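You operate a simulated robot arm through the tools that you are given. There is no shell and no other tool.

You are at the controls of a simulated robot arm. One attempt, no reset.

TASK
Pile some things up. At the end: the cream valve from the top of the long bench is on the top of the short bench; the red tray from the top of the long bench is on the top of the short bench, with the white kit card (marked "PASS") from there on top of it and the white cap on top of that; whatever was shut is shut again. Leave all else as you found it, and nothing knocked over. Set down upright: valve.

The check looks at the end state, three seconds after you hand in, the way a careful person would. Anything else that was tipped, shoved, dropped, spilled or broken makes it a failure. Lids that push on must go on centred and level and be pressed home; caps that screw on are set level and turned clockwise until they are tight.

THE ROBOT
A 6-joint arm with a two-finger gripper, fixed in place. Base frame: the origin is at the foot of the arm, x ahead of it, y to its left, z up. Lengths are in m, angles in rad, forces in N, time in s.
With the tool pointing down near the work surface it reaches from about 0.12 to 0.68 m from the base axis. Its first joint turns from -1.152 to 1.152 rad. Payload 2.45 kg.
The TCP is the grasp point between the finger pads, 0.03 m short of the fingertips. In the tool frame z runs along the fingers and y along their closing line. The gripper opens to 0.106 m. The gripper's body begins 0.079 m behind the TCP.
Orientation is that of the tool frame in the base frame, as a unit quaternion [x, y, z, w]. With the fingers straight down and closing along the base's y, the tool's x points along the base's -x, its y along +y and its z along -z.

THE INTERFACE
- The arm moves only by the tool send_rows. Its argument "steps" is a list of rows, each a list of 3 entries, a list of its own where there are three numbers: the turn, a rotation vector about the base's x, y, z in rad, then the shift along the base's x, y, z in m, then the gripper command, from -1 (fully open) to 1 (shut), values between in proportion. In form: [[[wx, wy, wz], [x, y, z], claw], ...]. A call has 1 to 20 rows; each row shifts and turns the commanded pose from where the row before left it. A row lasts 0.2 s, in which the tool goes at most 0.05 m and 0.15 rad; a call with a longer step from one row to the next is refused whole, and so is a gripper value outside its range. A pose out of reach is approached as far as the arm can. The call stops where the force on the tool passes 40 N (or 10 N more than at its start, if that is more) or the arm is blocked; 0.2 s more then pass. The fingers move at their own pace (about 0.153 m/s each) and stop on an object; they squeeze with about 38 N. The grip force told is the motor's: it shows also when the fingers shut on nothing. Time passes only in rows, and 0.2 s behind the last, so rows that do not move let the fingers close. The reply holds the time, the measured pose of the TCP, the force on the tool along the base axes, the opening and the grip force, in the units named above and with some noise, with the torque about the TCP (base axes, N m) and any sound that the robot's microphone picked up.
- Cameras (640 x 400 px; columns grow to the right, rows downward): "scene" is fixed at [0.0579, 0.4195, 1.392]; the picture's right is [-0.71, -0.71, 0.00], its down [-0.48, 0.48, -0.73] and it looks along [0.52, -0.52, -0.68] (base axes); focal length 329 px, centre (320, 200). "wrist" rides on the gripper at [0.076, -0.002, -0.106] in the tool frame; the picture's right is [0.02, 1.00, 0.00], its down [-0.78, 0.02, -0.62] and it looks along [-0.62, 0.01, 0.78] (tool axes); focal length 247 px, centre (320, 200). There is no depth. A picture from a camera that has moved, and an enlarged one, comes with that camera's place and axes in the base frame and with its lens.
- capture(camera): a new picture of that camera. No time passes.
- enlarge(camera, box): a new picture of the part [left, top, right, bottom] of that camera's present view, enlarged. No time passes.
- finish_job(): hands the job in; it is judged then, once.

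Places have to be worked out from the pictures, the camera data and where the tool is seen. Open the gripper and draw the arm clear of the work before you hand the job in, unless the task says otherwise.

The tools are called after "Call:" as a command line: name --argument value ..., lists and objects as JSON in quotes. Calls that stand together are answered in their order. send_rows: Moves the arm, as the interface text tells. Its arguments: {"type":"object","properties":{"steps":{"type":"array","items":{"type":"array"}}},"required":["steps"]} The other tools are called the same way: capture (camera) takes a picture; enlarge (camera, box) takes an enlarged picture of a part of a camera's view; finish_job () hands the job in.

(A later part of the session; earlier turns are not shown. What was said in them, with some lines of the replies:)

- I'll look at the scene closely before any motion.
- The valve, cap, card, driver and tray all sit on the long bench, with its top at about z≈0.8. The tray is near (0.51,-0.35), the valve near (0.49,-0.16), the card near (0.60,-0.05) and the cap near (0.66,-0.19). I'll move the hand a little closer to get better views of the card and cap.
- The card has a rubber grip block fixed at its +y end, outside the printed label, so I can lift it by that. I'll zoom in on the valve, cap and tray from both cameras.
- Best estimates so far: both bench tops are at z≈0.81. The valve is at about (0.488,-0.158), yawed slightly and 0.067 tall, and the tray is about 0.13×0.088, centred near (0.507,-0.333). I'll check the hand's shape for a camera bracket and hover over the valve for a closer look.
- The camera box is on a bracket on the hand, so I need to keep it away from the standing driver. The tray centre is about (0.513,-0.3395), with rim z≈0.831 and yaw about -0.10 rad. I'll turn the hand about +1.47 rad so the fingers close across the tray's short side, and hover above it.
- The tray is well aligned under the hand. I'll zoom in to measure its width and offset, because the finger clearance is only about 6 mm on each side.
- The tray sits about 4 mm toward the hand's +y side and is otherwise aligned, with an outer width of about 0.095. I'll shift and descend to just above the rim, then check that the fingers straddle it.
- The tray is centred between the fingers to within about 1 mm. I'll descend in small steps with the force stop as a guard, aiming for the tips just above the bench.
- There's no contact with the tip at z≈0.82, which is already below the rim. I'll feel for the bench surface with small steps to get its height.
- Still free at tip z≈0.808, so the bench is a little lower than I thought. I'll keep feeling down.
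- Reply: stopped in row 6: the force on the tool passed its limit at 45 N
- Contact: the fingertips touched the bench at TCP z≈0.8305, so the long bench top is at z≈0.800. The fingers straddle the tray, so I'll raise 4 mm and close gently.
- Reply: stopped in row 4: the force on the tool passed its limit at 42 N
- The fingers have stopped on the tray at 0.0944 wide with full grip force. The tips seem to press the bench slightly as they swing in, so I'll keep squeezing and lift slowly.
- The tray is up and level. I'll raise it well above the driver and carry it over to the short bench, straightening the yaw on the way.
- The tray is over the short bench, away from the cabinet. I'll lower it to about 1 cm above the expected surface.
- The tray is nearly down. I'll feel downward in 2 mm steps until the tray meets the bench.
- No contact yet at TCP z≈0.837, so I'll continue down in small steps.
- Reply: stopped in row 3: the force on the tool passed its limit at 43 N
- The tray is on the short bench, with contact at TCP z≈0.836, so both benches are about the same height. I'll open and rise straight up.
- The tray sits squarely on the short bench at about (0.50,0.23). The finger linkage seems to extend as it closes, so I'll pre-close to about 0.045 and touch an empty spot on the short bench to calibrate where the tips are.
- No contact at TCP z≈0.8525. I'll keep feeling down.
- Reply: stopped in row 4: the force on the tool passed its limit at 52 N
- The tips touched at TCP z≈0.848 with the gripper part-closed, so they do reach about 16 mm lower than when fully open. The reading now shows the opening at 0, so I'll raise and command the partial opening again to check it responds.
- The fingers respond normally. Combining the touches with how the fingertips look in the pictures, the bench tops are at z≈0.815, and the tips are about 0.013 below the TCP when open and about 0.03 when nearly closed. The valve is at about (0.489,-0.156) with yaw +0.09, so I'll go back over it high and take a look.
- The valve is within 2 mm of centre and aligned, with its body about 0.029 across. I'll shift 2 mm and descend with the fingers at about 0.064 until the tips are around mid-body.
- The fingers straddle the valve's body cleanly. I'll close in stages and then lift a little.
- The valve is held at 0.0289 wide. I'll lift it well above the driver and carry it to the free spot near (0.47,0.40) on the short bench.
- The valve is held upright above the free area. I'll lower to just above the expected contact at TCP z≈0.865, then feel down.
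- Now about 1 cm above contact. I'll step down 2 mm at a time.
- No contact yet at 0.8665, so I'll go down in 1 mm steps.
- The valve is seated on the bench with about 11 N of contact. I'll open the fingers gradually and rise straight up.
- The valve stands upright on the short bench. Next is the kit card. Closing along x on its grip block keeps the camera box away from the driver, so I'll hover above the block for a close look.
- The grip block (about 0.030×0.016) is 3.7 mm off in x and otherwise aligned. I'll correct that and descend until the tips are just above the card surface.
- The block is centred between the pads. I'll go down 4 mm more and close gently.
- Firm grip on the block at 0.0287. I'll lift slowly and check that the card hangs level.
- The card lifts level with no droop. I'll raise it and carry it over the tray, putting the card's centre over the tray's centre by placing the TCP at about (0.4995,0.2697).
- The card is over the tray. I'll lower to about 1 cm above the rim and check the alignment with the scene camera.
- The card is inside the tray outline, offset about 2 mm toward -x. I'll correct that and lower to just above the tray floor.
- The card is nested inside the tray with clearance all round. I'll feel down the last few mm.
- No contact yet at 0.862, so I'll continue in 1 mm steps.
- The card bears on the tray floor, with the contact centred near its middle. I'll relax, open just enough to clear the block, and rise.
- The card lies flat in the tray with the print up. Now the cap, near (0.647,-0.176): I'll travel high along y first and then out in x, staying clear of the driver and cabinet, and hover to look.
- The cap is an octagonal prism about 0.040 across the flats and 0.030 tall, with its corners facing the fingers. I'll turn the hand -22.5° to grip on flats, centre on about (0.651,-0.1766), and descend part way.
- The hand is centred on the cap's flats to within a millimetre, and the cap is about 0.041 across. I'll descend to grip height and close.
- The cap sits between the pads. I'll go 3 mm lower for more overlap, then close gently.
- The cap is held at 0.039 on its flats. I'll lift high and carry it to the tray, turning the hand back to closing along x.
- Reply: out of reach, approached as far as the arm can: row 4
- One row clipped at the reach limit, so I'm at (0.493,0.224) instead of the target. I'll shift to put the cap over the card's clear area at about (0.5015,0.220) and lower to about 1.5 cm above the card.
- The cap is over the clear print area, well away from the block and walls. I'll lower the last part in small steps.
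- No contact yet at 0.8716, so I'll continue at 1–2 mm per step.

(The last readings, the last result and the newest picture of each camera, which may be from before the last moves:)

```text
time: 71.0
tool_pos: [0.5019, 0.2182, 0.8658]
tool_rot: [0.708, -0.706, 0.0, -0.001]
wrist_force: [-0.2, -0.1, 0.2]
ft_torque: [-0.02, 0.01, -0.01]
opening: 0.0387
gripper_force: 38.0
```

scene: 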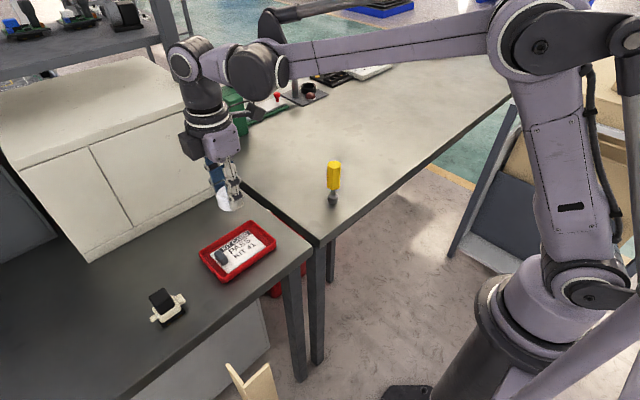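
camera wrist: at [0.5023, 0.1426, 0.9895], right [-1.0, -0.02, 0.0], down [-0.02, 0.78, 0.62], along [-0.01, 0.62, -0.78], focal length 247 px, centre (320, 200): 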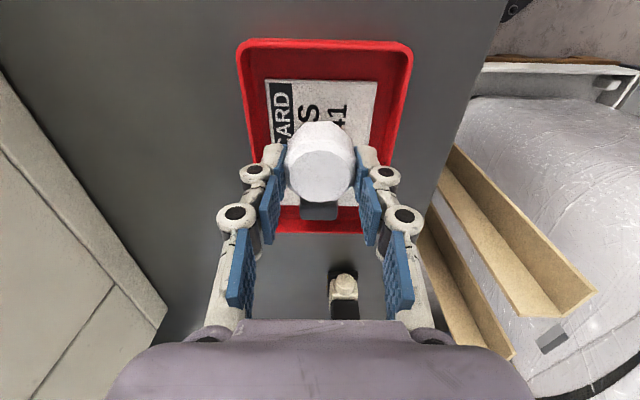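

Still no contact at about 0.866, so I'll go down in 1 mm steps.

Call:
send_rows --steps '[[[0, 0, 0], [0, 0, -0.001], 0.5], [[0, 0, 0], [0, 0, 0], 0.5]]'

Call:
capture --camera "wrist"

```text
time: 71.7
tool_pos: [0.5009, 0.2178, 0.8671]
tool_rot: [0.708, -0.707, 0.001, -0.001]
wrist_force: [0.0, -0.7, -0.3]
ft_torque: [-0.01, 0.04, -0.01]
opening: 0.0388
gripper_force: 38.1
```

```text
taken
camera wrist: at [0.5031, 0.1421, 0.9712], right [-1.0, -0.02, 0.0], down [-0.02, 0.78, 0.62], along [-0.01, 0.62, -0.78], focal length 247 px, centre (320, 200)
```

wrist: 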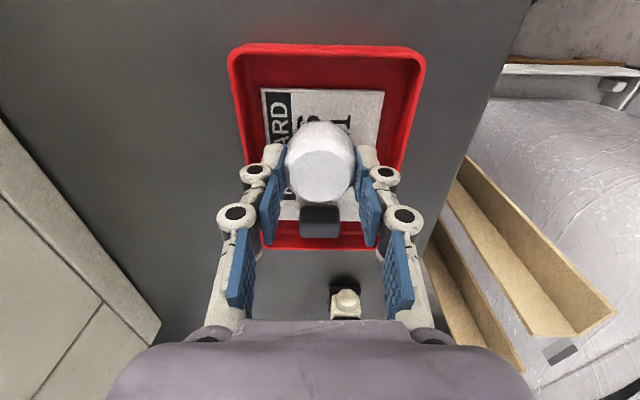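

No contact force yet, so I'll keep going 1 mm at a time.

Call:
send_rows --steps '[[[0, 0, 0], [0, 0, -0.001], 0.5], [[0, 0, 0], [0, 0, 0], 0.5]]'

```text
time: 72.2
tool_pos: [0.5033, 0.2168, 0.8655]
tool_rot: [0.707, -0.707, -0.001, -0.001]
wrist_force: [-0.2, -0.1, 7.0]
ft_torque: [-0.04, 0.02, -0.01]
opening: 0.0388
gripper_force: 38.1
```

Contact: about 7 N with almost no torque, so the cap sits flat on the card. I'll open just enough and rise straight up.

Call:
send_rows --steps '[[[0, 0, 0], [0, 0, 0.0003], 0.3], [[0, 0, 0], [0, 0, 0], 0.2], [[0, 0, 0], [0, 0, 0], 0.1], [[0, 0, 0], [0, 0, 0], 0.07], [[0, 0, 0], [0, 0, 0.005], 0.07], [[0, 0, 0], [0, 0, 0.015], 0.07], [[0, 0, 0], [0, 0, 0.03], 0.0], [[0, 0, 0], [0, 0, 0.04], -0.2], [[0, 0, 0], [0, 0, 0.04], -0.2], [[0, 0, 0], [0, 0, 0], -0.2]]'

Call:
capture --camera "wrist"

Call:
enlarge --camera "scene" --box '[180, 190, 300, 290]'

Call:
capture --camera "scene"

```text
time: 74.5
tool_pos: [0.5015, 0.2165, 0.9954]
tool_rot: [-0.707, 0.707, 0.0, 0.001]
wrist_force: [0.4, 0.1, 0.1]
ft_torque: [0.01, 0.01, 0.04]
opening: 0.0636
gripper_force: 0.0
```

```text
taken
camera wrist: at [0.5021, 0.141, 1.1005], right [-1.0, -0.02, 0.0], down [-0.02, 0.78, 0.62], along [-0.01, 0.62, -0.78], focal length 247 px, centre (320, 200)
```

wrist: 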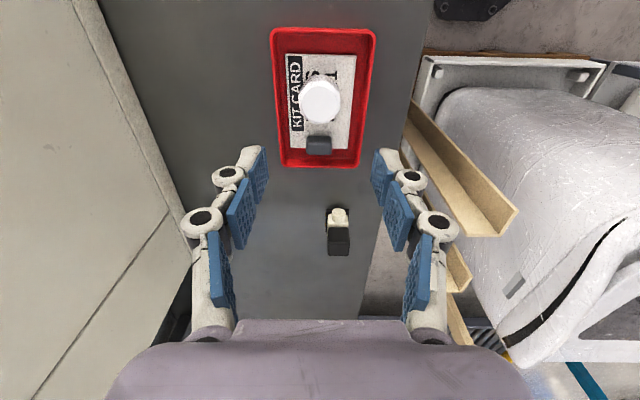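

```text
4.00 times, centred on (240, 240) of scene
camera zoom: at [0.0579, 0.4195, 1.392], right [-0.71, -0.71, 0.0], down [-0.48, 0.48, -0.73], along [0.52, -0.52, -0.68], focal length 1316 px, centre (640, 40)
```

zoom: 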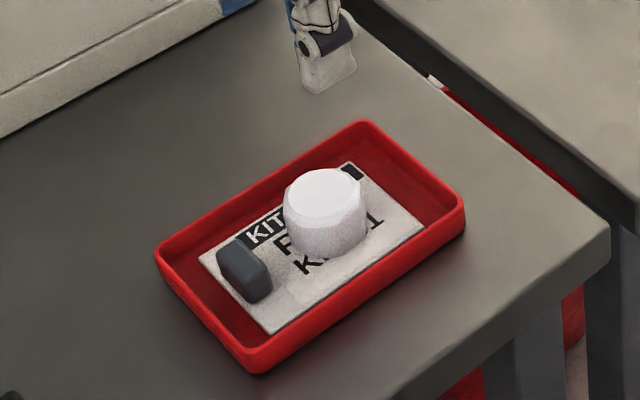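

```text
taken
```

scene: 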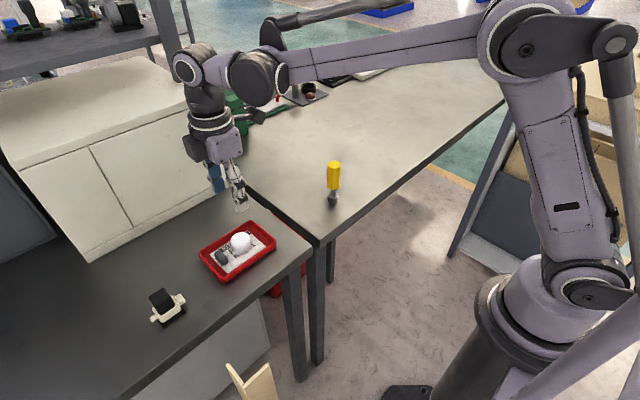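

The stack is in place: tray, card, cap, with the valve upright beside it. I'll open fully, rise, and draw the arm back clear of both benches, then do a final check.

Call:
send_rows --steps '[[[0, 0, 0], [0, 0, 0.04], -0.5], [[0, 0, 0], [0, 0, 0.04], -1], [[0, 0, 0], [0, 0, 0.02], -1], [[0, 0, 0], [-0.0243, -0.031, 0], -1], [[0, 0, 0], [-0.0243, -0.031, 0], -1], [[0, 0, 0], [-0.0243, -0.031, 0], -1], [[0, 0, 0], [-0.0243, -0.031, 0], -1], [[0, 0, 0], [-0.0243, -0.031, 0], -1], [[0, 0, 0], [-0.0243, -0.031, 0], -1], [[0, 0, 0], [-0.0243, -0.031, 0], -1], [[0, 0, 0], [0, 0, 0], -1]]'

Call:
capture --camera "scene"

Call:
enlarge --camera "scene" --box '[130, 200, 290, 340]'

Call:
enlarge --camera "scene" --box '[200, 40, 440, 220]'

```text
time: 76.8
tool_pos: [0.3311, 0.0018, 1.0942]
tool_rot: [-0.707, 0.707, 0.001, 0.0]
wrist_force: [-0.3, -0.1, -0.1]
ft_torque: [0.0, -0.02, -0.01]
opening: 0.1061
gripper_force: 0.1
```

```text
taken
```

scene: 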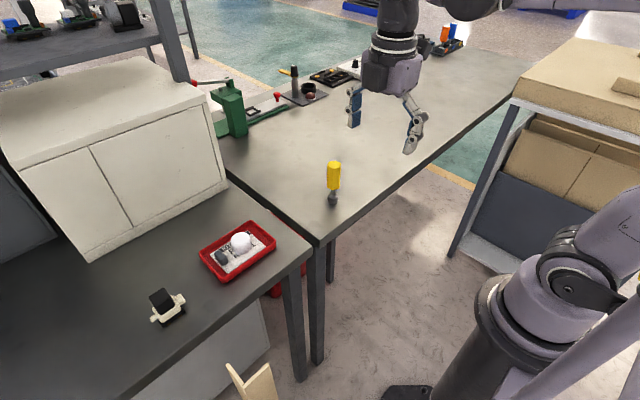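

```text
2.86 times, centred on (210, 270) of scene
camera zoom: at [0.0579, 0.4195, 1.392], right [-0.71, -0.71, 0.0], down [-0.48, 0.48, -0.73], along [0.52, -0.52, -0.68], focal length 940 px, centre (634, 0)
```

zoom: 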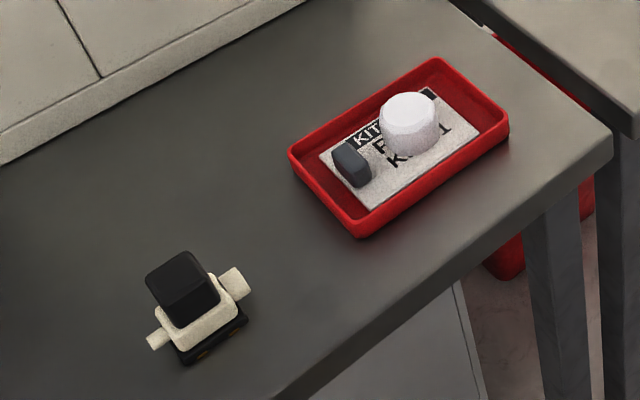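

```text
2.22 times, centred on (320, 130) of scene
camera zoom: at [0.0579, 0.4195, 1.392], right [-0.71, -0.71, 0.0], down [-0.48, 0.48, -0.73], along [0.52, -0.52, -0.68], focal length 731 px, centre (320, 356)
```

zoom: 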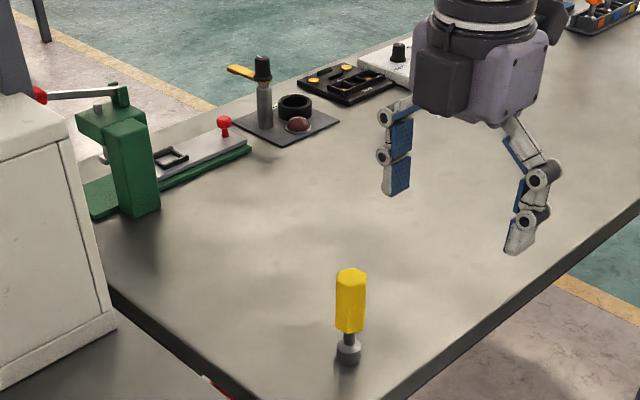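

The final check shows the valve upright on the short bench and the tray, card and cap stacked there. The driver and everything else are undisturbed, the cabinet is shut, and the arm is clear with the gripper open. Handing in.

Call:
finish_job

```text
The job is handed in.
```

I've handed the job in, and the final pictures show everything where you asked for it.

- **Valve:** the cream valve stands upright on the short bench.
- **Stack:** the red tray is on the short bench. The white "PASS" card lies flat in it, print up, with the white cap sitting level on the card.
- **Everything else:** nothing was knocked over or moved, including the yellow driver standing on the long bench. I never opened the cabinet, so it is still shut.
- **Arm:** the gripper is open and the arm is clear of both benches.

While feeling for the bench surfaces and the tray, the fingertips tripped the force stop a few times, at 42–52 N. Nothing shifted or was damaged that I could see.
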